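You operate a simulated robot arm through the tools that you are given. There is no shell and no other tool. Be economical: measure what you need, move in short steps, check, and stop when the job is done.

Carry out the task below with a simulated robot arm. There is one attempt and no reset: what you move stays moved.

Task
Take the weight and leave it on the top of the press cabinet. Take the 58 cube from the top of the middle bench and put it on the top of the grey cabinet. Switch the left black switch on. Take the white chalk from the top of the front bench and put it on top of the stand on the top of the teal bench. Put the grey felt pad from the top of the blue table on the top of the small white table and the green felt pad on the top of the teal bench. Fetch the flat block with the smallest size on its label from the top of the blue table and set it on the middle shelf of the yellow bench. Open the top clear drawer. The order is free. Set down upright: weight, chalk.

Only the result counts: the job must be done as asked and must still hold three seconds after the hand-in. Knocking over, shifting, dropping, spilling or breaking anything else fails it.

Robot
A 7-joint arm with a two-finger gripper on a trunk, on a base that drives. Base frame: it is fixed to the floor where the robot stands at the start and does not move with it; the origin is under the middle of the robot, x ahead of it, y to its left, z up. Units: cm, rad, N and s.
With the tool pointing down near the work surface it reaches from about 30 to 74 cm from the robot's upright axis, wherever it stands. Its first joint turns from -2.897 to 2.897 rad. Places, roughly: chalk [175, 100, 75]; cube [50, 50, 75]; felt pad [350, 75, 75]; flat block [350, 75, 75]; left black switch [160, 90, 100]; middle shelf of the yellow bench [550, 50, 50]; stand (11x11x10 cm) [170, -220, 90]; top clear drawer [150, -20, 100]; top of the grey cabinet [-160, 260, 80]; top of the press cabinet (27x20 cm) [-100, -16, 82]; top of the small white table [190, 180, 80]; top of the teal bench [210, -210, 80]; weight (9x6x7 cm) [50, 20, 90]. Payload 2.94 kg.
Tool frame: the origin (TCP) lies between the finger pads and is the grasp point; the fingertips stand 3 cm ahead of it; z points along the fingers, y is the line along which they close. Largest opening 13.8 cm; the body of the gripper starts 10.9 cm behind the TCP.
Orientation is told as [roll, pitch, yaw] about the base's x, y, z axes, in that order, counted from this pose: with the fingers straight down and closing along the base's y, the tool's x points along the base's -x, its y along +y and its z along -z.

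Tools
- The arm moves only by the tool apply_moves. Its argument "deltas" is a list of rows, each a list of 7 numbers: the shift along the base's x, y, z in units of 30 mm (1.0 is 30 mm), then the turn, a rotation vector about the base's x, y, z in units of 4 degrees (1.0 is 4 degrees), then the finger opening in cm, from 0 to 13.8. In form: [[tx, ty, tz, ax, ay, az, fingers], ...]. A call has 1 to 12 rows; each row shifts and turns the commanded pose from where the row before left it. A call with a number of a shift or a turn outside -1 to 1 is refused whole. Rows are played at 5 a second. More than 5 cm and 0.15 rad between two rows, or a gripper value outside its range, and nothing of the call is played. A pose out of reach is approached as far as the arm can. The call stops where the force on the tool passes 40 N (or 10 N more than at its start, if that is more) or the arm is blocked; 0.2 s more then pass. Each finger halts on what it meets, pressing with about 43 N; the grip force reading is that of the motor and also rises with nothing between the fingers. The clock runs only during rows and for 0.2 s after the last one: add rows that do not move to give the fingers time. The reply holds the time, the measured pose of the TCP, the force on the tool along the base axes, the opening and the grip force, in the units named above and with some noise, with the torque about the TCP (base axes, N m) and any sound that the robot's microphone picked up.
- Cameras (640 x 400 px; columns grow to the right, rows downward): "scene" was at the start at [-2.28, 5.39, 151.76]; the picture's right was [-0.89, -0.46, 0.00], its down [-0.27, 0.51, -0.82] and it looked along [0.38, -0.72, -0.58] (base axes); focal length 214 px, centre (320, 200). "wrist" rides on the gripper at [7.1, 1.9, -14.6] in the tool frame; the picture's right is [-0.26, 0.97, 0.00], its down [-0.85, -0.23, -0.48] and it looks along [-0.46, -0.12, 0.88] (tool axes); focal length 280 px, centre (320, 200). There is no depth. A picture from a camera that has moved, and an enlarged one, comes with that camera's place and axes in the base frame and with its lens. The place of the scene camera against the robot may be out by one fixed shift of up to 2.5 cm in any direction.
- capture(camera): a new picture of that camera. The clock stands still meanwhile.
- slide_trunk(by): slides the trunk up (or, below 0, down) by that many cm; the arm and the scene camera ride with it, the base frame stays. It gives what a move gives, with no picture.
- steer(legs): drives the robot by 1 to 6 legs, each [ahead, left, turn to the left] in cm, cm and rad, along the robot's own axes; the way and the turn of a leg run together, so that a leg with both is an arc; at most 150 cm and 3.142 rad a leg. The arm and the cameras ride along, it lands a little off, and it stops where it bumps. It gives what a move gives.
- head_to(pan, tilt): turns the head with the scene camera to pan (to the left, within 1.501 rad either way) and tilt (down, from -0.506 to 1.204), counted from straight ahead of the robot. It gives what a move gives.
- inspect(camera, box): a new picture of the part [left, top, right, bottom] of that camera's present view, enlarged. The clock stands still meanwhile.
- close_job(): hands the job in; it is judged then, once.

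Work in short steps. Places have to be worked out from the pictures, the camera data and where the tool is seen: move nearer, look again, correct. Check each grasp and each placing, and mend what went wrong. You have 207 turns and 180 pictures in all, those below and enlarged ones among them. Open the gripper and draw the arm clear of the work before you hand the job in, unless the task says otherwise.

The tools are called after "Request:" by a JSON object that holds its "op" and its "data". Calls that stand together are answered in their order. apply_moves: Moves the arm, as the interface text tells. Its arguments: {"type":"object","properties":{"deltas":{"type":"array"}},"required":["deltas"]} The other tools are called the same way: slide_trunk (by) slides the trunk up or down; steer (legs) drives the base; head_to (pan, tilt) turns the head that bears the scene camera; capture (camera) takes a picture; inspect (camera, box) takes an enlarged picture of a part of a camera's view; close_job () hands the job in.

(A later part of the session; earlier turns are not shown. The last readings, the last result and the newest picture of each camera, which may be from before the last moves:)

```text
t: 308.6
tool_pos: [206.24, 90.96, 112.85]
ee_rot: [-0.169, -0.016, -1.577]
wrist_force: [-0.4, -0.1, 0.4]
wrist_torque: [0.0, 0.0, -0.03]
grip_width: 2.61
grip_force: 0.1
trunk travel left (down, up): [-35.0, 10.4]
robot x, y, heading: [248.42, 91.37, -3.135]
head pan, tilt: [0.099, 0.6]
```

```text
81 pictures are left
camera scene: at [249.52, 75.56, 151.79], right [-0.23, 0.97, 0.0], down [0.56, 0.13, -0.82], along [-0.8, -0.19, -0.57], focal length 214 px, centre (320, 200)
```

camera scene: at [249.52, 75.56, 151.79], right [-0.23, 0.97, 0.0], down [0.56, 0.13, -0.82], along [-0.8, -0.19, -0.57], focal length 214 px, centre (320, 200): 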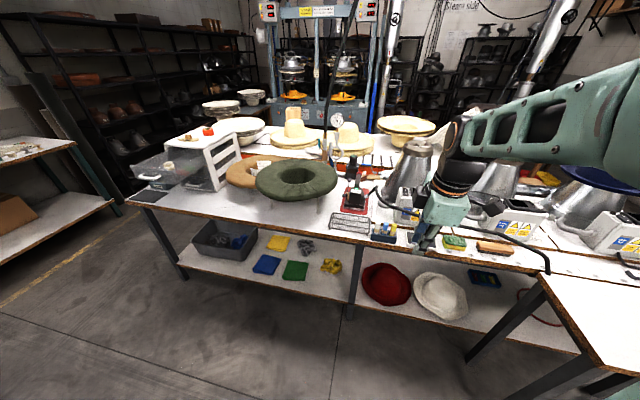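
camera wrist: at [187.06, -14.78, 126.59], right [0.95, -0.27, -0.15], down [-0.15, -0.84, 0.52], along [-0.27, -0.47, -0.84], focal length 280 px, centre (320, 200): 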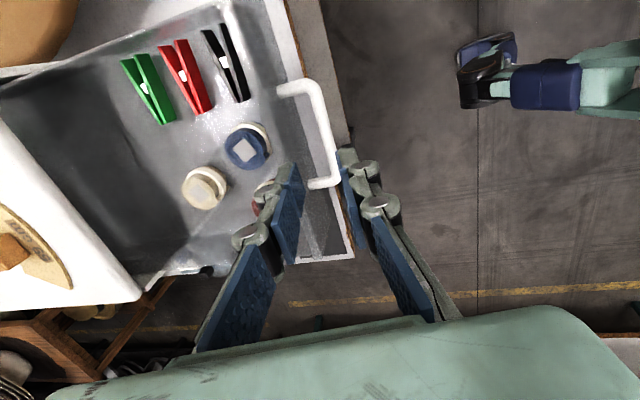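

I see three heater boxes with cones. Zoom in on chalk holder and boxes.

Request:
{"op": "inspect", "data": {"camera": "scene", "box": [340, 160, 560, 270]}}

Request:
{"op": "capture", "data": {"camera": "wrist"}}

```text
2.91 times, centred on (450, 215) of scene
camera zoom: at [249.52, 75.56, 151.79], right [-0.23, 0.97, 0.0], down [0.56, 0.13, -0.82], along [-0.8, -0.19, -0.57], focal length 624 px, centre (-58, 156)
```

zoom: 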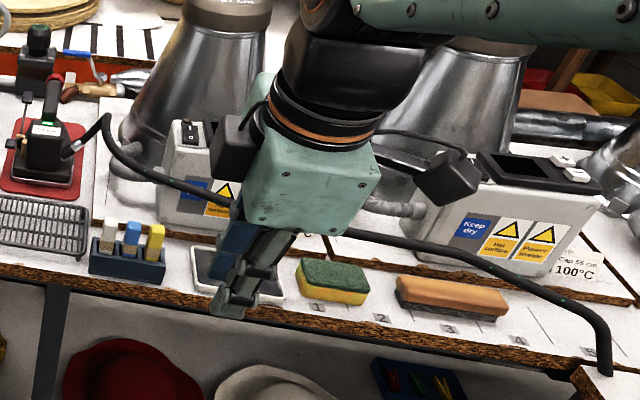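

```text
79 pictures are left
camera wrist: at [210.53, 98.34, 126.82], right [0.95, -0.27, -0.16], down [-0.15, -0.84, 0.52], along [-0.27, -0.47, -0.84], focal length 280 px, centre (320, 200)
```

wrist: 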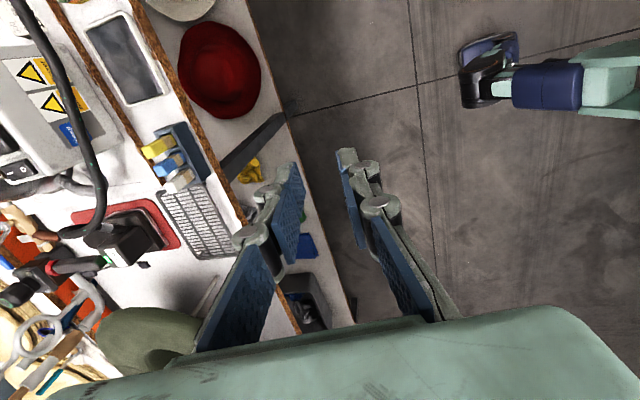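

White chalk is the south one in the holder, near (177, 85). The current yaw (closing along x) suits it. I remove the tilt and move over.

Request:
{"op": "apply_moves", "data": {"deltas": [[-0.8, -0.2, 0, 0, -0.8, 0, 5], [-0.9, -0.2, 0, 0, -0.8, 0, 6], [-0.9, -0.2, 0, 0, -0.82, 0, 6], [-0.9, -0.2, 0, 0, 0, 0, 6], [-0.9, -0.2, 0, 0, 0, 0, 6], [-0.9, -0.2, 0, 0, 0, 0, 6], [-0.9, -0.2, 0, 0, 0, 0, 6], [-0.9, -0.2, 0, 0, 0, 0, 6], [-0.9, -0.2, 0, 0, 0, 0, 6], [-0.9, -0.2, 0, 0, 0, 0, 6], [0, 0, 0, 0, 0, 0, 6]]}}

Request:
{"op": "capture", "data": {"camera": "wrist"}}

```text
t: 311.0
tool_pos: [179.54, 85.28, 112.6]
ee_rot: [0.001, -0.014, -1.58]
wrist_force: [0.0, 0.2, -0.1]
wrist_torque: [0.0, -0.06, -0.02]
grip_width: 5.97
grip_force: 0.2
trunk travel left (down, up): [-35.0, 10.4]
robot x, y, heading: [248.23, 91.51, -3.14]
head pan, tilt: [0.099, 0.6]
```

```text
78 pictures are left
camera wrist: at [181.53, 92.52, 127.27], right [0.96, -0.27, 0.0], down [-0.24, -0.84, 0.49], along [-0.13, -0.47, -0.87], focal length 280 px, centre (320, 200)
```

wrist: 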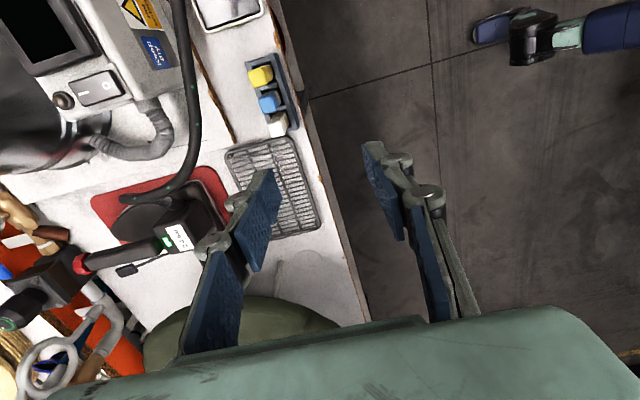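

Request:
{"op": "inspect", "data": {"camera": "wrist", "box": [230, 50, 326, 150]}}

Request:
{"op": "inspect", "data": {"camera": "wrist", "box": [40, 40, 168, 120]}}

```text
4.00 times, centred on (278, 100) of wrist
camera zoom: at [181.53, 92.52, 127.27], right [0.96, -0.27, 0.0], down [-0.24, -0.84, 0.49], along [-0.13, -0.47, -0.87], focal length 1122 px, centre (488, 600)
```

zoom: 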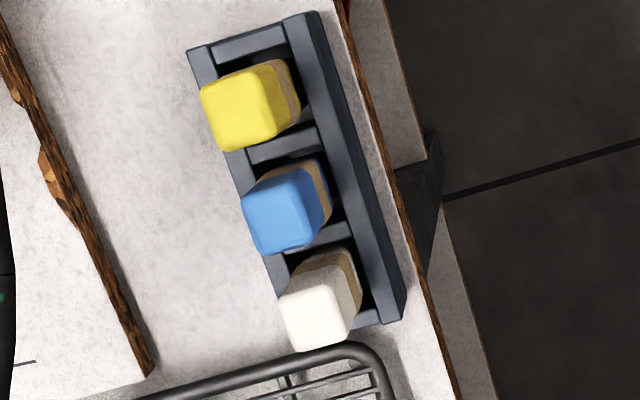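

```text
5.00 times, centred on (104, 80) of wrist
camera zoom: at [181.53, 92.52, 127.27], right [0.96, -0.27, 0.0], down [-0.24, -0.84, 0.49], along [-0.13, -0.47, -0.87], focal length 1402 px, centre (1400, 800)
```

zoom: 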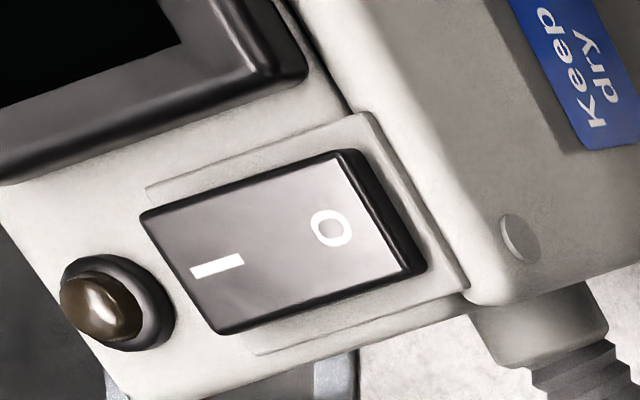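

Rocker: "I" end is toward the back (-x), "O" toward me; lamp off. First the chalk: move above (173, 84) at z≈100 and recheck.

Request:
{"op": "apply_moves", "data": {"deltas": [[-0.7, -0.15, -0.7, 0, 0, 0, 5.5], [-0.7, -0.15, -0.8, 0, 0, 0, 5.5], [-0.7, -0.15, -0.8, 0, 0, 0, 5.5], [0, 0, -0.8, 0, 0, 0, 5.5], [0, 0, -0.8, 0, 0, 0, 5.5], [0, 0, 0, 0, 0, 0, 5.5]]}}

Request:
{"op": "capture", "data": {"camera": "wrist"}}

```text
t: 312.4
tool_pos: [177.14, 85.01, 100.19]
ee_rot: [-0.001, -0.014, -1.581]
wrist_force: [-0.3, -0.2, -0.1]
wrist_torque: [0.01, -0.02, 0.02]
grip_width: 5.51
grip_force: 0.1
out of reach, approached as far as the arm can: row 1, 2, 3
trunk travel left (down, up): [-35.0, 10.4]
robot x, y, heading: [248.45, 91.41, -3.135]
head pan, tilt: [0.099, 0.6]
```

```text
75 pictures are left
camera wrist: at [179.04, 92.35, 114.8], right [0.96, -0.27, 0.0], down [-0.24, -0.84, 0.49], along [-0.13, -0.47, -0.87], focal length 280 px, centre (320, 200)
```

wrist: 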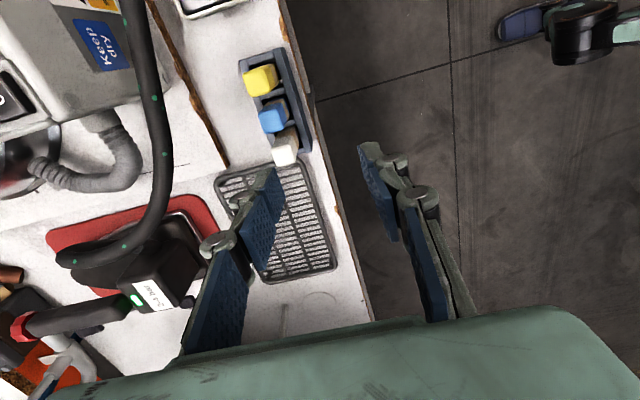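

Out of reach by a few cm; I retract slightly and drive 15 cm closer.

Request:
{"op": "apply_moves", "data": {"deltas": [[0.9, 0, 0.6, 0, 0, 0, 5.5], [0.9, 0, 0.6, 0, 0, 0, 5.5], [0.9, 0, 0.2, 0, 0, 0, 5.5], [0.9, 0, 0, 0, 0, 0, 5.5]]}}

Request:
{"op": "steer", "data": {"legs": [[15, 0, 0]]}}

Request:
{"op": "capture", "data": {"camera": "wrist"}}

```text
t: 313.4
tool_pos: [187.88, 85.23, 104.44]
ee_rot: [-0.001, -0.016, -1.582]
wrist_force: [-0.2, 0.1, 0.3]
wrist_torque: [-0.03, 0.01, -0.03]
grip_width: 5.5
grip_force: 0.0
trunk travel left (down, up): [-35.0, 10.4]
robot x, y, heading: [248.74, 91.2, -3.138]
head pan, tilt: [0.099, 0.6]
```

```text
t: 314.8
tool_pos: [172.71, 85.16, 104.54]
ee_rot: [-0.001, -0.016, -1.58]
wrist_force: [0.2, 0.1, -1.0]
wrist_torque: [-0.03, -0.01, 0.0]
grip_width: 5.48
grip_force: 0.0
trunk travel left (down, up): [-35.0, 10.4]
robot x, y, heading: [233.15, 91.19, -3.138]
head pan, tilt: [0.099, 0.6]
```

```text
74 pictures are left
camera wrist: at [174.65, 92.47, 119.06], right [0.96, -0.27, 0.0], down [-0.24, -0.84, 0.49], along [-0.13, -0.47, -0.87], focal length 280 px, centre (320, 200)
```

wrist: 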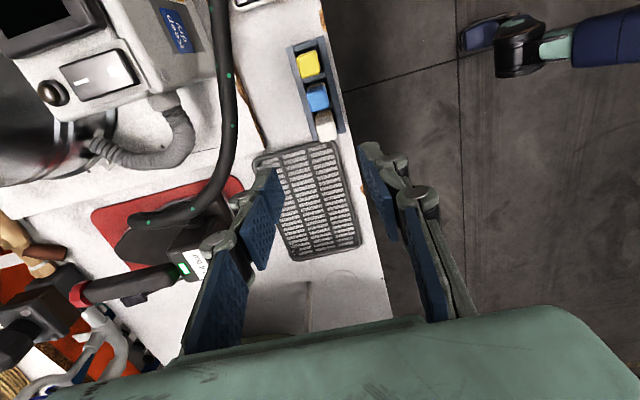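

Chalk top now fixed at about (173.0, 84.2, 87.5). I align and descend to z≈90.

Request:
{"op": "apply_moves", "data": {"deltas": [[0.1, -0.3, -0.8, 0, 0, 0, 5.5], [0, 0, -1, 0, 0, 0, 5.5], [0, 0, -1, 0, 0, 0, 5.5], [0, 0, -1, 0, 0, 0, 5.5], [0, 0, -0.9, 0, 0, 0, 5.5], [0, 0, 0, 0, 0, 0, 5.5]]}}

Request:
{"op": "capture", "data": {"camera": "wrist"}}

```text
t: 316.2
tool_pos: [173.03, 84.24, 90.4]
ee_rot: [-0.002, -0.016, -1.58]
wrist_force: [0.8, -0.9, 0.0]
wrist_torque: [0.01, 0.01, -0.02]
grip_width: 5.5
grip_force: 0.2
trunk travel left (down, up): [-35.0, 10.4]
robot x, y, heading: [233.49, 90.92, -3.135]
head pan, tilt: [0.099, 0.6]
```

```text
73 pictures are left
camera wrist: at [174.91, 91.51, 104.92], right [0.96, -0.27, 0.0], down [-0.24, -0.84, 0.49], along [-0.13, -0.47, -0.87], focal length 280 px, centre (320, 200)
```

wrist: 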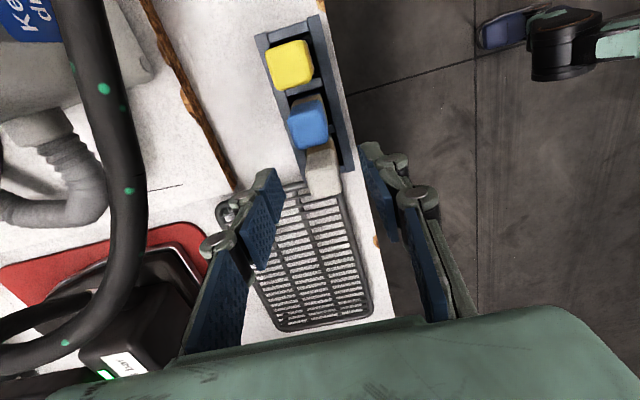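

Aligned; cable is about 4 cm away. Descend 3 cm further.

Request:
{"op": "apply_moves", "data": {"deltas": [[0, -0.15, -0.4, 0, 0, 0, 5.5], [0, 0, -0.3, 0, 0, 0, 5.5], [0, 0, -0.3, 0, 0, 0, 5.5], [0, 0, 0, 0, 0, 0, 5.5]]}}

Request:
{"op": "inspect", "data": {"camera": "wrist", "box": [200, 100, 440, 250]}}

```text
t: 317.2
tool_pos: [173.06, 83.87, 87.43]
ee_rot: [-0.002, -0.015, -1.581]
wrist_force: [0.8, 0.8, 0.0]
wrist_torque: [-0.01, 0.01, -0.05]
grip_width: 5.52
grip_force: 0.0
trunk travel left (down, up): [-35.0, 10.4]
robot x, y, heading: [233.38, 91.34, -3.136]
head pan, tilt: [0.099, 0.6]
```

```text
2.67 times, centred on (320, 175) of wrist
camera zoom: at [174.94, 91.16, 101.94], right [0.96, -0.27, 0.0], down [-0.24, -0.84, 0.49], along [-0.13, -0.47, -0.87], focal length 748 px, centre (320, 267)
```

zoom: 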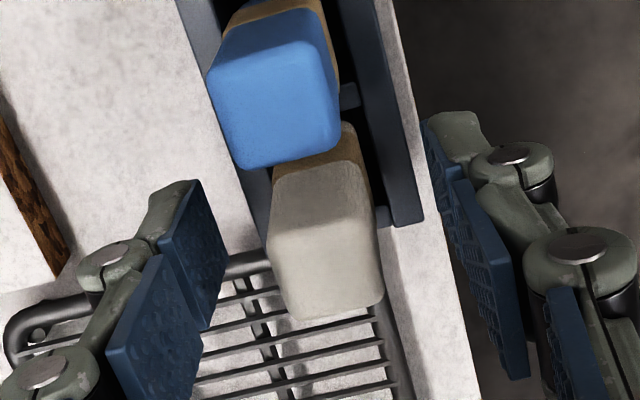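

The chalk stands between the fingers. I raise 0.6 cm to stay above the holder rim and close.

Request:
{"op": "apply_moves", "data": {"deltas": [[0, -0.05, 0.2, 0, 0, 0, 5.5], [0, 0, 0, 0, 0, 0, 4], [0, 0, 0, 0, 0, 0, 3], [0, 0, 0, 0, 0, 0, 1.8], [0, 0, 0, 0, 0, 0, 1.8], [0, 0, 0, 0, 0, 0, 1.8]]}}

Request:
{"op": "inspect", "data": {"camera": "wrist", "box": [200, 100, 440, 250]}}

```text
t: 318.6
tool_pos: [172.92, 83.61, 87.95]
ee_rot: [-0.002, -0.015, -1.58]
wrist_force: [0.5, 0.7, 0.2]
wrist_torque: [-0.02, 0.01, 0.02]
grip_width: 1.9
grip_force: 43.1
trunk travel left (down, up): [-35.0, 10.4]
robot x, y, heading: [233.09, 91.33, -3.142]
head pan, tilt: [0.099, 0.6]
```

```text
2.67 times, centred on (320, 175) of wrist
camera zoom: at [174.9, 91.01, 102.52], right [0.96, -0.27, 0.0], down [-0.24, -0.84, 0.49], along [-0.13, -0.47, -0.87], focal length 748 px, centre (320, 267)
```

zoom: 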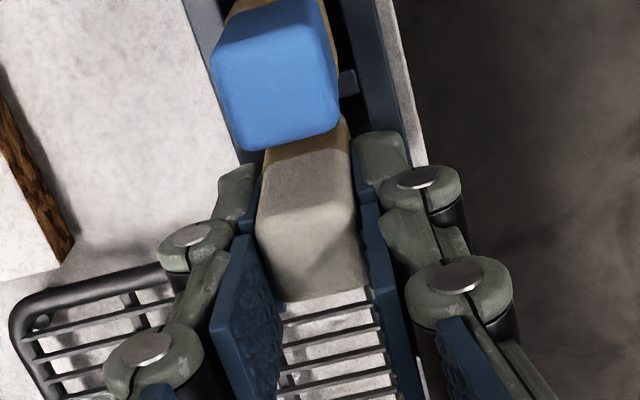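

Gripped at 1.9 cm. Lift straight up.

Request:
{"op": "apply_moves", "data": {"deltas": [[0, 0, 0.3, 0, 0, 0, 1.5], [0, 0, 0.5, 0, 0, 0, 1.5], [0, 0, 0.7, 0, 0, 0, 1.5], [0, 0, 0.8, 0, 0, 0, 1.5], [0, 0, 1, 0, 0, 0, 1.5], [0, 0, 1, 0, 0, 0, 1.5], [0, 0, 1, 0, 0, 0, 1.5], [0, 0, 0, 0, 0, 0, 1.5]]}}

Request:
{"op": "capture", "data": {"camera": "wrist"}}

Request:
{"op": "capture", "data": {"camera": "scene"}}

```text
t: 320.4
tool_pos: [173.01, 83.64, 103.76]
ee_rot: [-0.002, -0.015, -1.58]
wrist_force: [-0.3, -0.2, -0.2]
wrist_torque: [-0.02, 0.02, 0.0]
grip_width: 1.92
grip_force: 43.1
trunk travel left (down, up): [-35.0, 10.4]
robot x, y, heading: [233.19, 91.31, -3.139]
head pan, tilt: [0.099, 0.6]
```

```text
70 pictures are left
camera wrist: at [175.01, 91.01, 118.32], right [0.96, -0.27, 0.0], down [-0.24, -0.84, 0.49], along [-0.13, -0.47, -0.87], focal length 280 px, centre (320, 200)
```

wrist: 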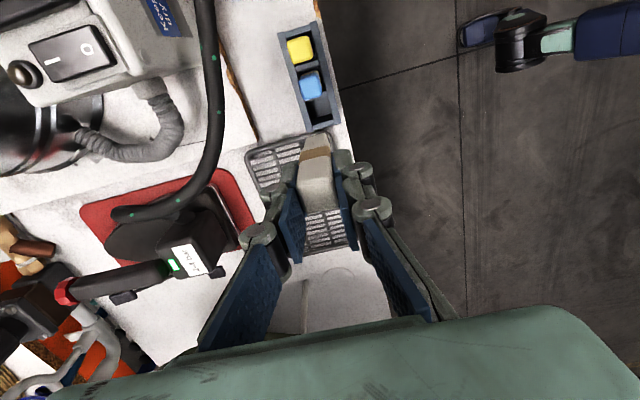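

```text
69 pictures are left
camera scene: at [234.15, 76.62, 151.9], right [-0.1, 0.99, 0.0], down [0.56, 0.06, -0.83], along [-0.82, -0.09, -0.56], focal length 214 px, centre (320, 200)
```

scene: 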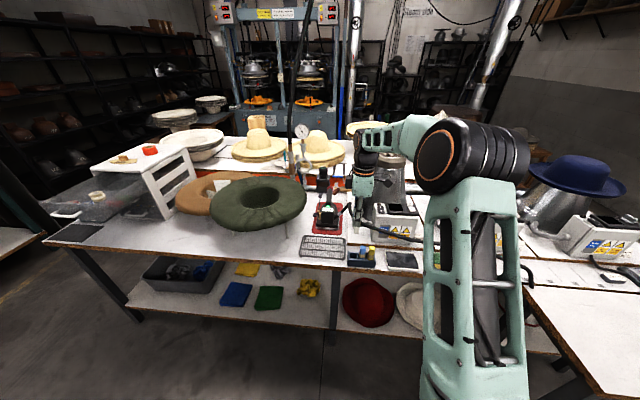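

The white chalk (about 10 cm long) is held. I retract while turning the tool back to neutral, then drive to the teal bench.

Request:
{"op": "apply_moves", "data": {"deltas": [[0.3, 0, 0.8, 0, 0, 0, 1.5], [0.6, 0, 0.8, 0, 0, -0.5, 1.5], [0.6, 0, 0.6, 0, 0, -1, 1.5], [0.6, 0, 0.4, 0, 0, -1, 1.5], [0.6, 0, 0, 0, 0, -1, 1.5], [0.6, 0, 0, 0, 0, -1, 1.5], [0.6, 0, 0, 0, 0, -1, 1.5], [0.5, 0, 0, 0, 0, -1, 1.5], [0.5, 0, 0, 0, 0, -1, 1.5], [0.5, 0, 0, 0, 0, -1, 1.5], [0, 0, 0, 0, 0, -1, 1.5], [0, 0, 0, 0, 0, -1, 1.5]]}}

Request:
{"op": "apply_moves", "data": {"deltas": [[0, 0, 0, 0, 0, -1, 1.5], [0, 0, 0, 0, 0, -1, 1.5], [0, 0, 0, 0, 0, -1, 1.5], [0, 0, 0, 0, 0, -1, 1.5], [0, 0, 0, 0, 0, -1, 1.5], [0, 0, 0, 0, 0, -1, 1.5], [0, 0, 0, 0, 0, -1, 1.5], [0, 0, 0, 0, 0, -1, 1.5], [0, 0, 0, 0, 0, -1, 1.5], [0, 0, 0, 0, 0, -1, 1.5], [0, 0, 0, 0, 0, -1, 1.5], [0, 0, 0, 0, 0, -1, 1.5]]}}

Request:
{"op": "steer", "data": {"legs": [[-25, 0, 0], [0, 0, 1.571], [120, 0, 0], [85, -40, 0]]}}

Request:
{"op": "head_to", "data": {"pan": 0.2, "tilt": 0.7}}

Request:
{"op": "capture", "data": {"camera": "scene"}}

```text
t: 323.0
tool_pos: [189.19, 83.68, 111.89]
ee_rot: [-0.002, -0.016, -2.317]
wrist_force: [0.3, -0.4, 0.6]
wrist_torque: [0.01, -0.03, 0.01]
grip_width: 1.91
grip_force: 42.9
trunk travel left (down, up): [-35.0, 10.4]
robot x, y, heading: [233.46, 91.39, -3.137]
head pan, tilt: [0.099, 0.6]
```

```text
t: 325.6
tool_pos: [189.2, 83.66, 111.78]
ee_rot: [-0.003, -0.016, 3.13]
wrist_force: [-0.2, 0.2, -0.5]
wrist_torque: [0.0, -0.03, 0.0]
grip_width: 1.91
grip_force: 43.1
trunk travel left (down, up): [-35.0, 10.4]
robot x, y, heading: [233.54, 91.34, -3.143]
head pan, tilt: [0.099, 0.6]
```

```text
t: 341.5
tool_pos: [228.24, -158.8, 111.75]
ee_rot: [-0.001, -0.015, -1.586]
wrist_force: [-0.1, 0.5, 0.2]
wrist_torque: [0.02, -0.01, 0.0]
grip_width: 1.94
grip_force: 42.9
trunk travel left (down, up): [-35.0, 10.4]
robot x, y, heading: [220.58, -114.78, -1.571]
head pan, tilt: [0.099, 0.6]
```

```text
t: 342.2
tool_pos: [228.13, -158.86, 111.72]
ee_rot: [-0.001, -0.015, -1.586]
wrist_force: [0.8, -0.1, 0.8]
wrist_torque: [-0.02, -0.04, 0.01]
grip_width: 1.87
grip_force: 43.1
trunk travel left (down, up): [-35.0, 10.4]
robot x, y, heading: [220.61, -114.57, -1.576]
head pan, tilt: [0.201, 0.7]
```

```text
68 pictures are left
camera scene: at [237.57, -115.44, 151.04], right [-0.98, -0.2, 0.0], down [-0.13, 0.63, -0.77], along [0.15, -0.75, -0.64], focal length 214 px, centre (320, 200)
```

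scene: 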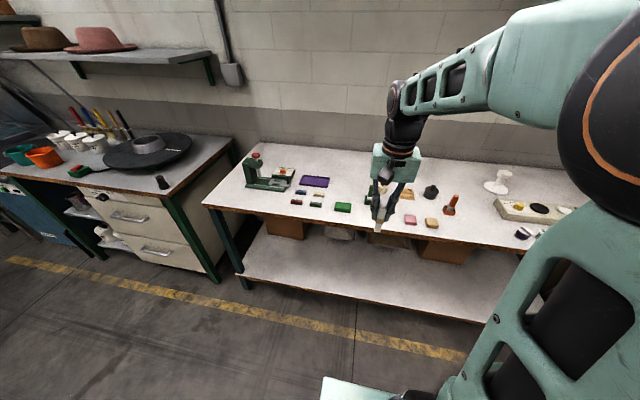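

The stand is near (165, -223). I shift right 52 cm and ahead 36 cm.

Request:
{"op": "steer", "data": {"legs": [[0, -52, 0], [37, 0, 0]]}}

Request:
{"op": "capture", "data": {"camera": "wrist"}}

Request:
{"op": "capture", "data": {"camera": "scene"}}

```text
t: 349.1
tool_pos: [176.66, -194.61, 111.69]
ee_rot: [-0.001, -0.015, -1.587]
wrist_force: [0.0, -0.6, -0.2]
wrist_torque: [-0.01, 0.01, -0.01]
grip_width: 1.91
grip_force: 42.7
trunk travel left (down, up): [-35.0, 10.4]
robot x, y, heading: [169.11, -150.8, -1.567]
head pan, tilt: [0.201, 0.7]
stopped in leg 2: the robot was blocked; the commanded pose is now the measured one
```

```text
67 pictures are left
camera wrist: at [178.65, -187.45, 126.27], right [0.96, -0.28, 0.0], down [-0.24, -0.84, 0.49], along [-0.13, -0.47, -0.87], focal length 280 px, centre (320, 200)
```

wrist: 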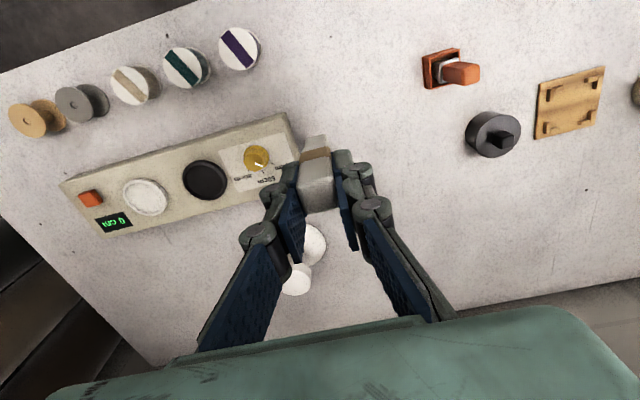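

```text
66 pictures are left
camera scene: at [186.03, -151.3, 151.03], right [-0.98, -0.2, 0.0], down [-0.13, 0.63, -0.77], along [0.15, -0.75, -0.64], focal length 214 px, centre (320, 200)
```

scene: 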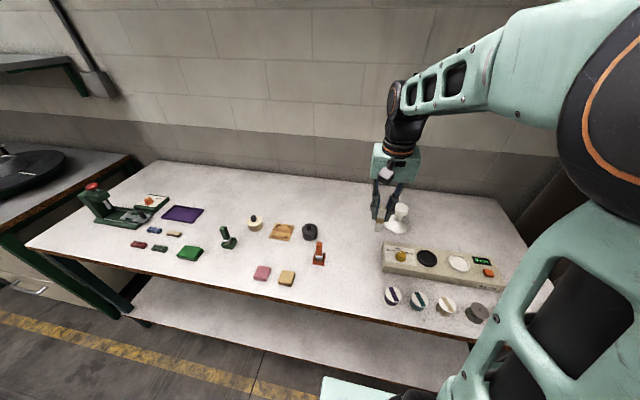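

The stand appears at about (166.5, -219), top z≈93. I move over it at the present height.

Request:
{"op": "apply_moves", "data": {"deltas": [[-0.38, -0.9, 0, 0, 0, 0, 1.5], [-0.38, -0.9, 0, 0, 0, 0, 1.5], [-0.38, -0.9, 0, 0, 0, 0, 1.5], [-0.38, -0.9, 0, 0, 0, 0, 1.5], [-0.38, -0.9, 0, 0, 0, 0, 1.5], [-0.38, -0.9, 0, 0, 0, 0, 1.5], [-0.38, -0.9, 0, 0, 0, 0, 1.5], [-0.38, -0.9, 0, 0, 0, 0, 1.5], [-0.38, -0.95, 0, 0, 0, 0, 1.5], [0, 0, 0, 0, 0, 0, 1.5]]}}

Request:
{"op": "capture", "data": {"camera": "wrist"}}

Request:
{"op": "inspect", "data": {"camera": "scene", "box": [340, 140, 500, 240]}}

```text
t: 351.4
tool_pos: [166.38, -219.15, 111.79]
ee_rot: [-0.001, -0.016, -1.585]
wrist_force: [0.3, 0.4, -0.5]
wrist_torque: [0.0, -0.02, 0.0]
grip_width: 1.91
grip_force: 42.9
trunk travel left (down, up): [-35.0, 10.4]
robot x, y, heading: [169.04, -150.69, -1.573]
head pan, tilt: [0.201, 0.7]
```

```text
65 pictures are left
camera wrist: at [168.39, -211.88, 126.37], right [0.96, -0.28, 0.0], down [-0.24, -0.84, 0.49], along [-0.13, -0.47, -0.87], focal length 280 px, centre (320, 200)
```

wrist: 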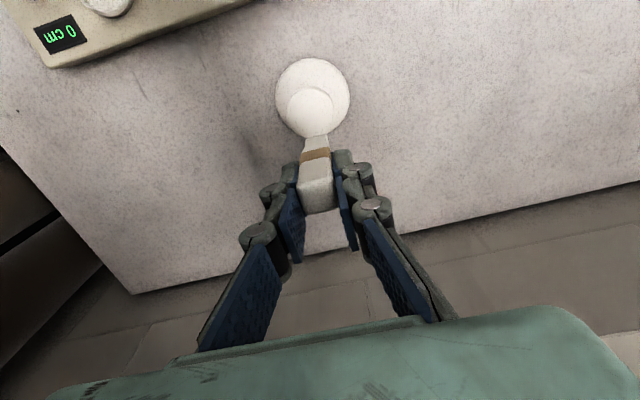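

```text
4.00 times, centred on (420, 190) of scene
camera zoom: at [186.02, -151.32, 151.04], right [-0.98, -0.2, 0.0], down [-0.13, 0.63, -0.77], along [0.15, -0.75, -0.64], focal length 858 px, centre (-80, 240)
```

zoom: 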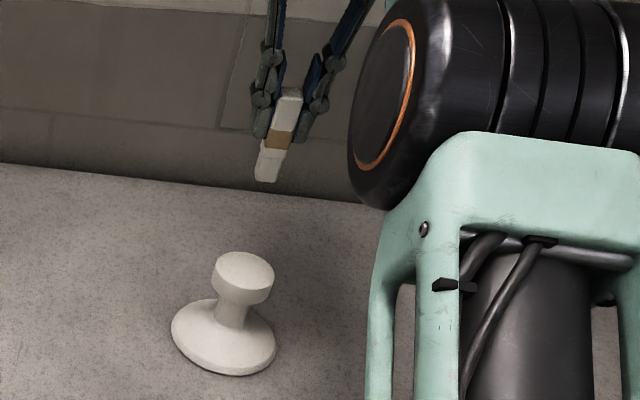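

Stand centre is (165.4, -218.4). I shift there, correct the 1° tilt and lower to about 1 cm above it.

Request:
{"op": "apply_moves", "data": {"deltas": [[-0.32, 0.26, 0, 0.23, 0, 0, 1.5], [0, 0, -0.6, 0, 0, 0, 1.5], [0, 0, -0.6, 0, 0, 0, 1.5], [0, 0, -0.6, 0, 0, 0, 1.5], [0, 0, -0.3, 0, 0, 0, 1.5], [0, 0, 0, 0, 0, 0, 1.5]]}}

Request:
{"op": "capture", "data": {"camera": "wrist"}}

Request:
{"op": "inspect", "data": {"camera": "scene", "box": [340, 140, 500, 240]}}

```text
t: 352.8
tool_pos: [165.47, -218.37, 105.22]
ee_rot: [-0.001, 0.0, -1.585]
wrist_force: [-0.7, -0.4, -0.6]
wrist_torque: [-0.02, 0.0, 0.02]
grip_width: 1.89
grip_force: 42.9
trunk travel left (down, up): [-35.0, 10.4]
robot x, y, heading: [169.32, -150.72, -1.568]
head pan, tilt: [0.201, 0.7]
```

```text
63 pictures are left
camera wrist: at [167.4, -211.44, 120.03], right [0.96, -0.28, 0.0], down [-0.24, -0.85, 0.48], along [-0.13, -0.46, -0.88], focal length 280 px, centre (320, 200)
```

wrist: 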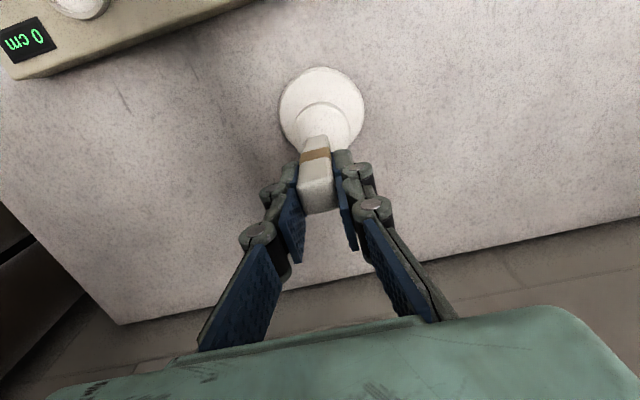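

```text
4.00 times, centred on (420, 190) of scene
camera zoom: at [186.03, -151.33, 151.03], right [-0.98, -0.2, 0.0], down [-0.13, 0.63, -0.76], along [0.15, -0.75, -0.64], focal length 858 px, centre (-80, 240)
```

zoom: 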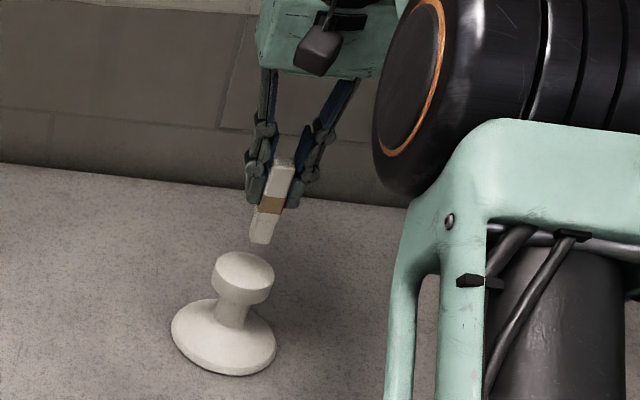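

Request:
{"op": "inspect", "data": {"camera": "wrist", "box": [260, 55, 388, 155]}}

```text
4.00 times, centred on (324, 105) of wrist
camera zoom: at [167.4, -211.44, 120.03], right [0.96, -0.28, 0.0], down [-0.24, -0.85, 0.48], along [-0.13, -0.46, -0.88], focal length 1122 px, centre (304, 580)
```

zoom: 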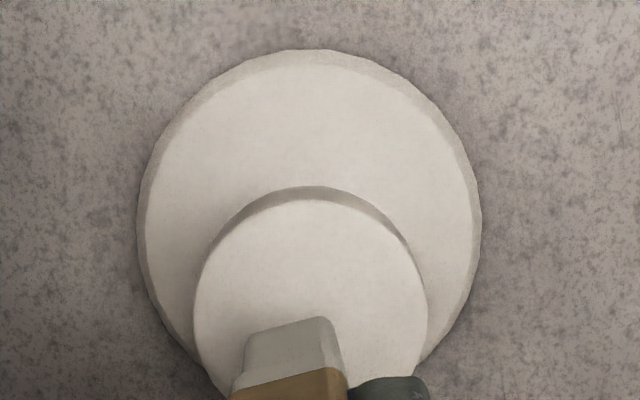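

Aligned over the disc. Lowering slowly until contact.

Request:
{"op": "apply_moves", "data": {"deltas": [[0, 0, -0.15, 0, 0, 0, 1.5], [0, 0, -0.12, 0, 0, 0, 1.5], [0, 0, -0.12, 0, 0, 0, 1.5], [0, 0, -0.1, 0, 0, 0, 1.5], [0, 0, 0, 0, 0, 0, 1.5]]}}

Request:
{"op": "inspect", "data": {"camera": "scene", "box": [340, 140, 500, 240]}}

```text
t: 353.9
tool_pos: [165.45, -218.42, 103.84]
ee_rot: [-0.002, 0.0, -1.584]
wrist_force: [-0.6, 0.0, -0.3]
wrist_torque: [0.02, 0.0, 0.02]
grip_width: 1.92
grip_force: 43.3
trunk travel left (down, up): [-35.0, 10.4]
robot x, y, heading: [169.22, -150.62, -1.568]
head pan, tilt: [0.201, 0.7]
```

```text
4.00 times, centred on (420, 190) of scene
camera zoom: at [186.03, -151.33, 151.03], right [-0.98, -0.2, 0.0], down [-0.13, 0.63, -0.76], along [0.15, -0.75, -0.64], focal length 858 px, centre (-80, 240)
```

zoom: 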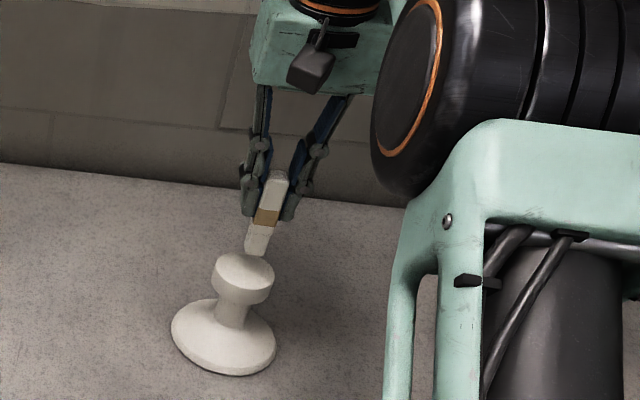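

Request:
{"op": "apply_moves", "data": {"deltas": [[0, 0, -0.12, 0, 0, 0, 1.5], [0, 0, -0.12, 0, 0, 0, 1.5], [0, 0, -0.1, 0, 0, 0, 1.5], [0, 0, 0, 0, 0, 0, 1.5]]}}

```text
t: 354.9
tool_pos: [165.35, -218.38, 102.83]
ee_rot: [-0.001, 0.001, -1.585]
wrist_force: [0.2, 1.3, -0.2]
wrist_torque: [0.03, -0.02, -0.02]
grip_width: 1.91
grip_force: 43.3
trunk travel left (down, up): [-35.0, 10.4]
robot x, y, heading: [169.08, -150.87, -1.573]
head pan, tilt: [0.201, 0.7]
```

Request:
{"op": "apply_moves", "data": {"deltas": [[0, 0, -0.08, 0, 0, 0, 1.5], [0, 0, -0.08, 0, 0, 0, 1.5], [0, 0, -0.08, 0, 0, 0, 1.5], [0, 0, 0, 0, 0, 0, 1.5]]}}

Request:
{"op": "inspect", "data": {"camera": "scene", "box": [360, 160, 440, 210]}}

```text
t: 355.9
tool_pos: [165.34, -218.44, 102.18]
ee_rot: [-0.001, 0.002, -1.586]
wrist_force: [1.1, -0.1, -0.3]
wrist_torque: [0.01, -0.02, -0.01]
grip_width: 1.91
grip_force: 43.0
trunk travel left (down, up): [-35.0, 10.4]
robot x, y, heading: [169.22, -150.79, -1.567]
head pan, tilt: [0.201, 0.7]
```

```text
8.00 times, centred on (400, 185) of scene
camera zoom: at [186.03, -151.33, 151.03], right [-0.98, -0.2, 0.0], down [-0.13, 0.63, -0.76], along [0.15, -0.75, -0.64], focal length 1716 px, centre (-320, 320)
```

zoom: 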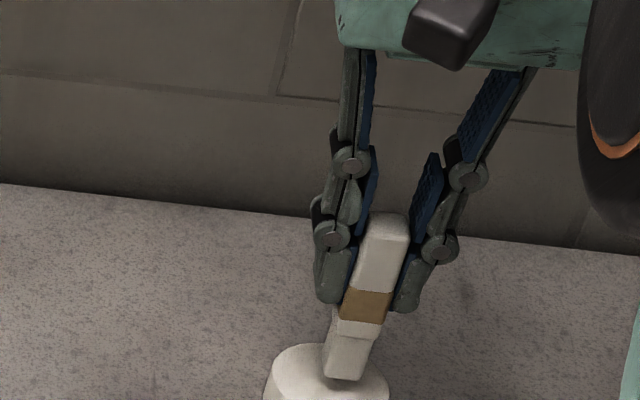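

Request:
{"op": "apply_moves", "data": {"deltas": [[0, 0, -0.07, 0, 0, 0, 1.5], [0, 0, -0.07, 0, 0, 0, 1.5], [0, 0, -0.07, 0, 0, 0, 1.5], [0, 0, -0.07, 0, 0, 0, 1.5], [0, 0, 0, 0, 0, 0, 1.5]]}}

```text
t: 357.1
tool_pos: [165.46, -218.57, 101.35]
ee_rot: [-0.002, 0.001, -1.583]
wrist_force: [0.1, 0.6, 0.5]
wrist_torque: [-0.01, 0.0, -0.01]
grip_width: 1.89
grip_force: 42.6
trunk travel left (down, up): [-35.0, 10.4]
robot x, y, heading: [169.17, -151.04, -1.568]
head pan, tilt: [0.201, 0.7]
```

Request:
{"op": "apply_moves", "data": {"deltas": [[0, 0, -0.07, 0, 0, 0, 1.5], [0, 0, -0.07, 0, 0, 0, 1.5], [0, 0, 0, 0, 0, 0, 1.5]]}}

Request:
{"op": "inspect", "data": {"camera": "scene", "box": [360, 170, 440, 230]}}

Request:
{"op": "inspect", "data": {"camera": "wrist", "box": [260, 75, 388, 175]}}

```text
t: 357.9
tool_pos: [165.55, -218.38, 101.3]
ee_rot: [-0.002, -0.005, -1.587]
wrist_force: [-1.8, -2.3, 15.5]
wrist_torque: [-0.18, 0.1, -0.02]
grip_width: 1.9
grip_force: 42.8
trunk travel left (down, up): [-35.0, 10.4]
robot x, y, heading: [169.22, -150.54, -1.57]
head pan, tilt: [0.201, 0.7]
```

```text
6.67 times, centred on (400, 200) of scene
camera zoom: at [186.02, -151.15, 151.05], right [-0.98, -0.2, 0.0], down [-0.13, 0.63, -0.77], along [0.15, -0.75, -0.64], focal length 1430 px, centre (-213, 200)
```

zoom: 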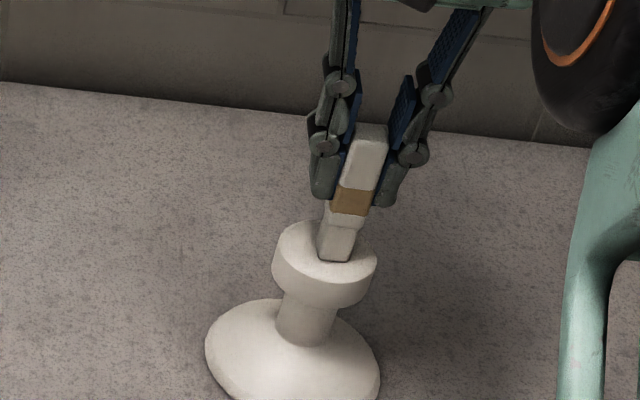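

```text
4.00 times, centred on (324, 125) of wrist
camera zoom: at [167.47, -211.24, 115.89], right [0.96, -0.28, 0.0], down [-0.24, -0.84, 0.48], along [-0.13, -0.46, -0.88], focal length 1122 px, centre (304, 500)
```

zoom: 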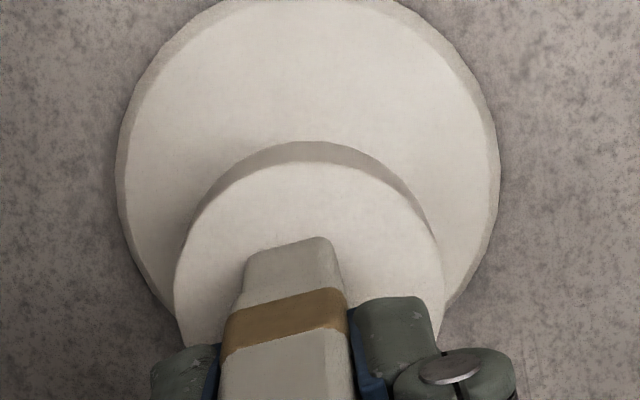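

Contact at the disc centre. I relieve the pressure slightly, open slowly, and lift.

Request:
{"op": "apply_moves", "data": {"deltas": [[0, 0, 0.03, 0, 0, 0, 1.5], [0, 0, 0, 0, 0, 0, 2.2], [0, 0, 0, 0, 0, 0, 3], [0, 0, 0, 0, 0, 0, 4], [0, 0, 0, 0, 0, 0, 4.5]]}}

Request:
{"op": "inspect", "data": {"camera": "scene", "box": [360, 170, 440, 230]}}

```text
t: 359.1
tool_pos: [165.39, -218.32, 101.01]
ee_rot: [-0.001, -0.001, -1.585]
wrist_force: [0.4, -0.1, 0.3]
wrist_torque: [0.01, -0.01, 0.02]
grip_width: 4.49
grip_force: 0.0
trunk travel left (down, up): [-35.0, 10.4]
robot x, y, heading: [169.21, -150.45, -1.57]
head pan, tilt: [0.201, 0.7]
```

```text
6.67 times, centred on (400, 200) of scene
camera zoom: at [186.03, -151.32, 151.03], right [-0.98, -0.2, 0.0], down [-0.13, 0.63, -0.76], along [0.15, -0.75, -0.64], focal length 1430 px, centre (-213, 200)
```

zoom: 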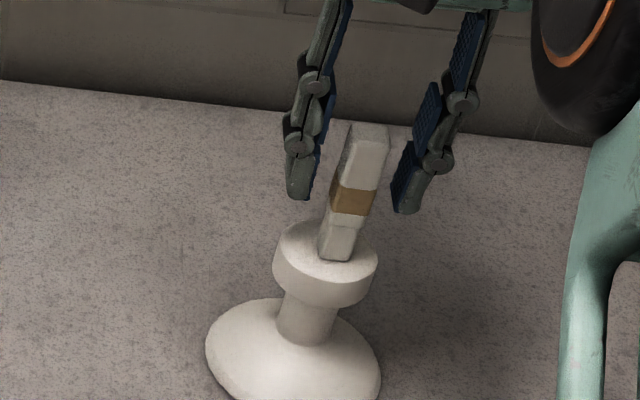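

The chalk stands upright. Lift straight up, then retract.

Request:
{"op": "apply_moves", "data": {"deltas": [[0, 0, 0.5, 0, 0, 0, 5], [0, 0, 1, 0, 0, 0, 5], [0, 0, 1, 0, 0, 0, 5], [0, 0, 1, 0, 0, 0, 5], [0, 0, 1, 0, 0, 0, 5], [0, 0.9, 0, 0, 0, 0, 5], [0, 0.9, 0, 0, 0, 0, 5], [0, 0.9, 0, 0, 0, 0, 5], [0, 0.9, 0, 0, 0, 0, 5], [0, 0.9, 0, 0, 0, 0, 5], [0, 0.9, 0, 0, 0, 0, 5], [0, 0.9, 0, 0, 0, 0, 5]]}}

Request:
{"op": "inspect", "data": {"camera": "scene", "box": [320, 140, 480, 240]}}

```text
t: 361.8
tool_pos: [165.39, -199.47, 114.47]
ee_rot: [-0.003, 0.0, -1.583]
wrist_force: [0.1, -0.5, -0.9]
wrist_torque: [0.0, -0.03, 0.0]
grip_width: 4.99
grip_force: 0.1
trunk travel left (down, up): [-35.0, 10.4]
robot x, y, heading: [169.34, -150.53, -1.571]
head pan, tilt: [0.201, 0.7]
```

```text
4.00 times, centred on (400, 190) of scene
camera zoom: at [186.03, -151.28, 151.03], right [-0.98, -0.2, 0.0], down [-0.13, 0.63, -0.77], along [0.15, -0.75, -0.64], focal length 858 px, centre (0, 240)
```

zoom: 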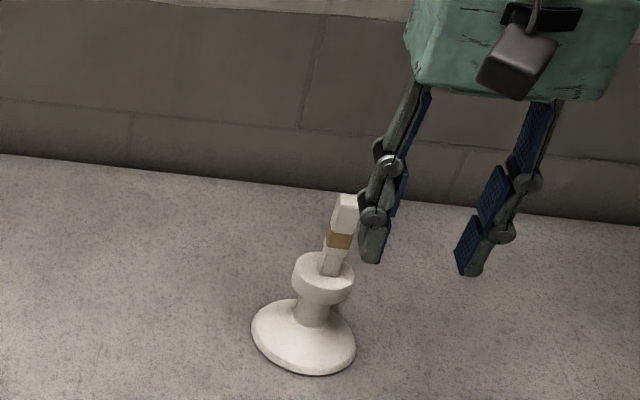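

Chalk placed. Now back to the front bench for the switch.

Request:
{"op": "steer", "data": {"legs": [[-30, 70, 0], [-120, 0, 0], [-95, 0, 0], [0, 0, -1.571]]}}

Request:
{"op": "capture", "data": {"camera": "wrist"}}

```text
t: 382.3
tool_pos: [190.1, 94.58, 114.46]
ee_rot: [-0.003, 0.0, -3.132]
wrist_force: [0.7, 1.1, -0.4]
wrist_torque: [0.0, 0.01, 0.01]
grip_width: 5.0
grip_force: 0.1
trunk travel left (down, up): [-35.0, 10.4]
robot x, y, heading: [238.91, 91.89, -3.115]
head pan, tilt: [0.201, 0.7]
```

```text
54 pictures are left
camera wrist: at [197.15, 92.73, 129.23], right [-0.25, -0.97, 0.0], down [-0.85, 0.22, 0.48], along [-0.46, 0.12, -0.88], focal length 280 px, centre (320, 200)
```

wrist: 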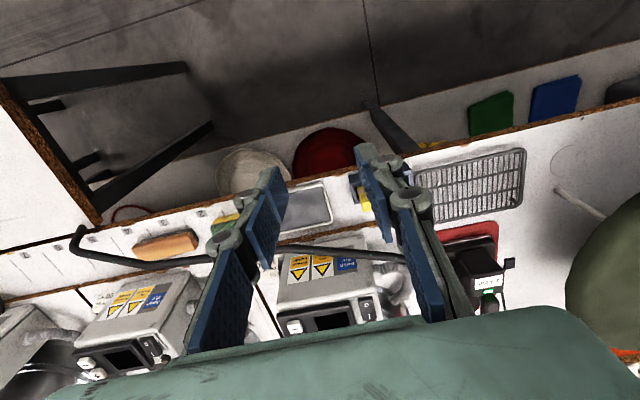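

The rocker shows near (161, 94.6). I close the fingers, drive 13 cm closer and move in at height.

Request:
{"op": "steer", "data": {"legs": [[13, 0, -0.02]]}}

Request:
{"op": "apply_moves", "data": {"deltas": [[-0.7, 0, 0, 0, 0, 0, 3], [-0.7, 0, 0, 0, 0, 0, 1], [-0.7, 0, 0, 0, 0, 0, 0], [-0.6, 0, 0, 0, 0, 0, 0], [0, 0, 0, 0, 0, 0, 0]]}}

Request:
{"op": "capture", "data": {"camera": "wrist"}}

```text
t: 383.5
tool_pos: [177.29, 95.33, 114.64]
ee_rot: [-0.002, 0.002, 3.135]
wrist_force: [0.0, -0.4, 0.2]
wrist_torque: [-0.02, -0.03, 0.04]
grip_width: 5.01
grip_force: 0.0
trunk travel left (down, up): [-35.0, 10.4]
robot x, y, heading: [225.85, 92.07, -3.139]
head pan, tilt: [0.201, 0.7]
```

```text
t: 384.7
tool_pos: [169.47, 95.37, 114.54]
ee_rot: [0.0, 0.0, 3.131]
wrist_force: [0.9, 0.5, 0.3]
wrist_torque: [0.01, -0.02, 0.0]
grip_width: 0.0
grip_force: 28.4
trunk travel left (down, up): [-35.0, 10.4]
robot x, y, heading: [226.1, 91.74, -3.143]
head pan, tilt: [0.201, 0.7]
```

```text
53 pictures are left
camera wrist: at [176.35, 93.37, 129.22], right [-0.27, -0.96, 0.0], down [-0.85, 0.24, 0.48], along [-0.46, 0.13, -0.88], focal length 280 px, centre (320, 200)
```

wrist: 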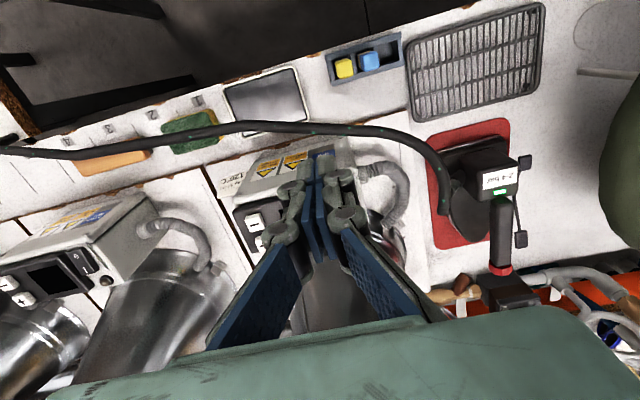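

The fingers hide the switch. I sidestep to get an unobstructed close view for height and position.

Request:
{"op": "apply_moves", "data": {"deltas": [[0, -0.9, 0, 0, 0, 0, 0], [0, -0.9, -0.4, 0, 0, 0, 0], [0, -0.9, -0.8, 0, 0, 0, 0], [0, 0, -0.8, 0, 0, 0, 0], [0, 0, 0, 0, 0, 0, 0]]}}

Request:
{"op": "capture", "data": {"camera": "wrist"}}

Request:
{"op": "head_to", "data": {"pan": -0.1, "tilt": 0.7}}

Request:
{"op": "inspect", "data": {"camera": "scene", "box": [320, 120, 480, 220]}}

```text
t: 385.9
tool_pos: [169.5, 87.23, 108.43]
ee_rot: [-0.001, 0.0, 3.133]
wrist_force: [-0.6, -0.4, 1.1]
wrist_torque: [0.01, 0.02, -0.04]
grip_width: 0.01
grip_force: 28.5
trunk travel left (down, up): [-35.0, 10.4]
robot x, y, heading: [226.27, 91.89, -3.138]
head pan, tilt: [0.201, 0.7]
```

```text
52 pictures are left
camera wrist: at [176.32, 85.27, 123.09], right [-0.27, -0.96, 0.0], down [-0.85, 0.24, 0.48], along [-0.46, 0.13, -0.88], focal length 280 px, centre (320, 200)
```

wrist: 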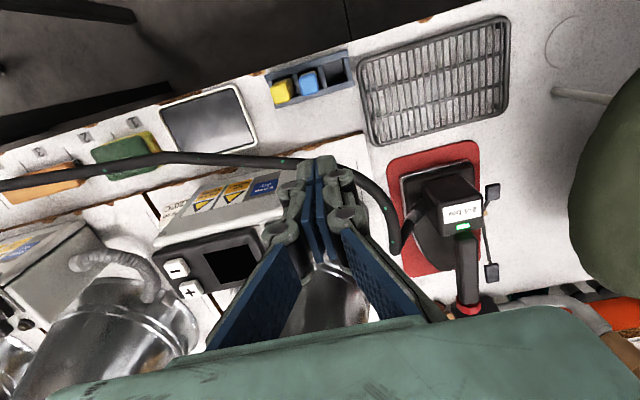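

```text
t: 386.7
tool_pos: [169.3, 87.2, 108.52]
ee_rot: [-0.001, 0.001, 3.132]
wrist_force: [-0.8, -0.1, -0.9]
wrist_torque: [0.01, 0.01, -0.01]
grip_width: 0.01
grip_force: 28.2
trunk travel left (down, up): [-35.0, 10.4]
robot x, y, heading: [226.28, 91.57, -3.135]
head pan, tilt: [-0.099, 0.7]
```

```text
4.00 times, centred on (400, 170) of scene
camera zoom: at [227.52, 78.82, 151.03], right [0.09, 1.0, 0.0], down [0.64, -0.06, -0.76], along [-0.76, 0.07, -0.64], focal length 858 px, centre (0, 320)
```

zoom: 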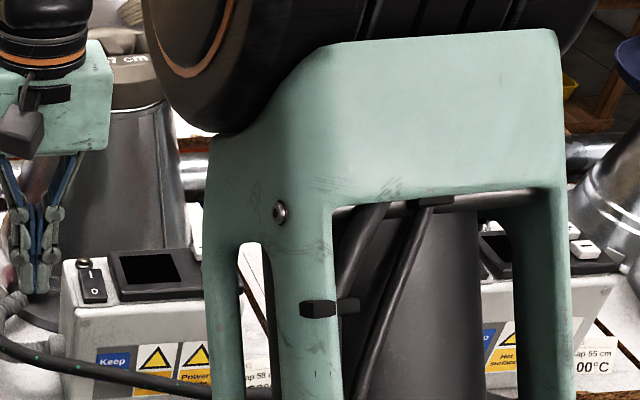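

Triangulated: rocker centre ≈ (159.1, 94.9, 97.7), its I-end at x≈157.7. I move over (158.0, 94.9) and lower to just above.

Request:
{"op": "apply_moves", "data": {"deltas": [[0, 0, 0.8, 0, 0, 0, 0], [-0.5, 0.65, 0.4, 0, 0, 0, 0], [-0.9, 0.64, 0, 0, 0, 0, 0], [-0.9, 0.64, 0, 0, 0, 0, 0], [-0.9, 0.64, 0, 0, 0, 0, 0], [-0.6, 0, 0, 0, 0, 0, 0], [0, 0, -0.8, 0, 0, 0, 0], [0, 0, -0.8, 0, 0, 0, 0], [0, 0, -0.6, 0, 0, 0, 0], [0, 0, 0, 0, 0, 0, 0]]}}

Request:
{"op": "inspect", "data": {"camera": "scene", "box": [310, 150, 374, 190]}}

Request:
{"op": "inspect", "data": {"camera": "wrist", "box": [220, 100, 420, 240]}}

```text
t: 388.9
tool_pos: [157.8, 94.88, 105.55]
ee_rot: [-0.004, -0.001, 3.133]
wrist_force: [-0.3, -0.8, -0.7]
wrist_torque: [0.0, -0.01, 0.01]
grip_width: 0.0
grip_force: 28.3
trunk travel left (down, up): [-35.0, 10.4]
robot x, y, heading: [226.38, 91.77, -3.135]
head pan, tilt: [-0.099, 0.7]
```

```text
10.00 times, centred on (342, 170) of scene
camera zoom: at [227.53, 78.82, 151.03], right [0.09, 1.0, 0.0], down [0.64, -0.06, -0.76], along [-0.76, 0.07, -0.64], focal length 2145 px, centre (100, 500)
```

zoom: 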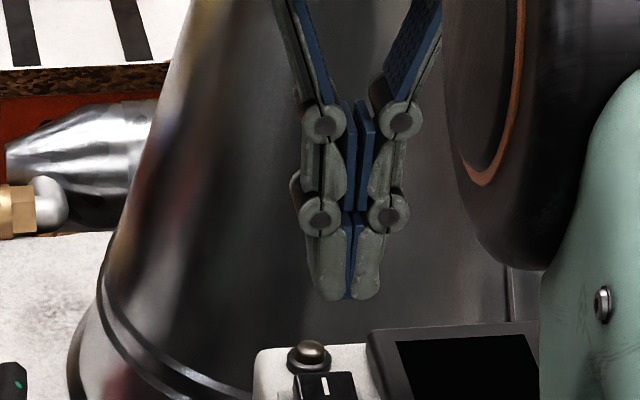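

```text
2.86 times, centred on (320, 170) of wrist
camera zoom: at [164.93, 93.06, 120.18], right [-0.27, -0.96, 0.0], down [-0.85, 0.24, 0.48], along [-0.46, 0.13, -0.88], focal length 801 px, centre (320, 286)
```

zoom: 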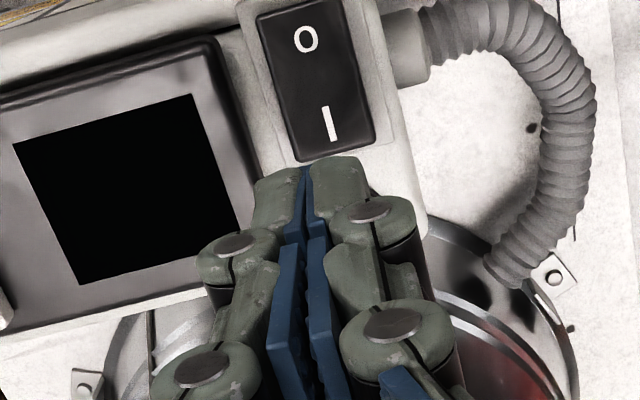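

Clear view now: the "I" mark is at (158.4, 94.7, 98.3). I shift 4 mm and press down in small steps.

Request:
{"op": "apply_moves", "data": {"deltas": [[0.12, -0.05, -0.3, 0, 0, 0, 0], [0, 0, -0.4, 0, 0, 0, 0], [0, 0, -0.3, 0, 0, 0, 0], [0, 0, -0.1, 0, 0, 0, 0], [0, 0, -0.1, 0, 0, 0, 0], [0, 0, 0, 0, 0, 0, 0]]}}

Request:
{"op": "inspect", "data": {"camera": "wrist", "box": [220, 100, 420, 240]}}

```text
t: 390.3
tool_pos: [158.17, 94.65, 101.96]
ee_rot: [-0.001, 0.0, 3.132]
wrist_force: [0.3, 0.2, 0.8]
wrist_torque: [-0.01, -0.01, 0.01]
grip_width: 0.0
grip_force: 28.2
trunk travel left (down, up): [-35.0, 10.4]
robot x, y, heading: [225.98, 91.65, -3.131]
head pan, tilt: [-0.099, 0.7]
```

```text
2.86 times, centred on (320, 170) of wrist
camera zoom: at [165.27, 92.79, 116.62], right [-0.27, -0.96, 0.0], down [-0.85, 0.24, 0.48], along [-0.46, 0.13, -0.88], focal length 801 px, centre (320, 286)
```

zoom: 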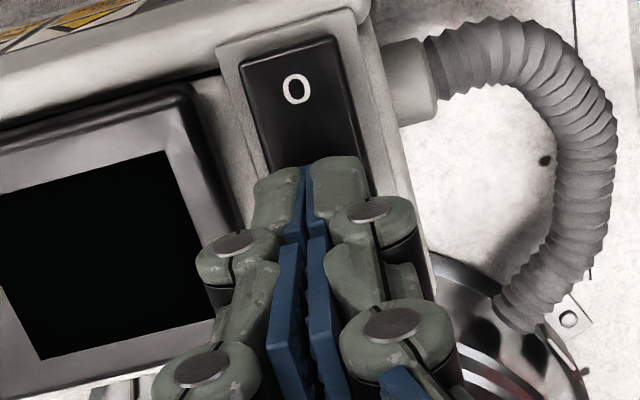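

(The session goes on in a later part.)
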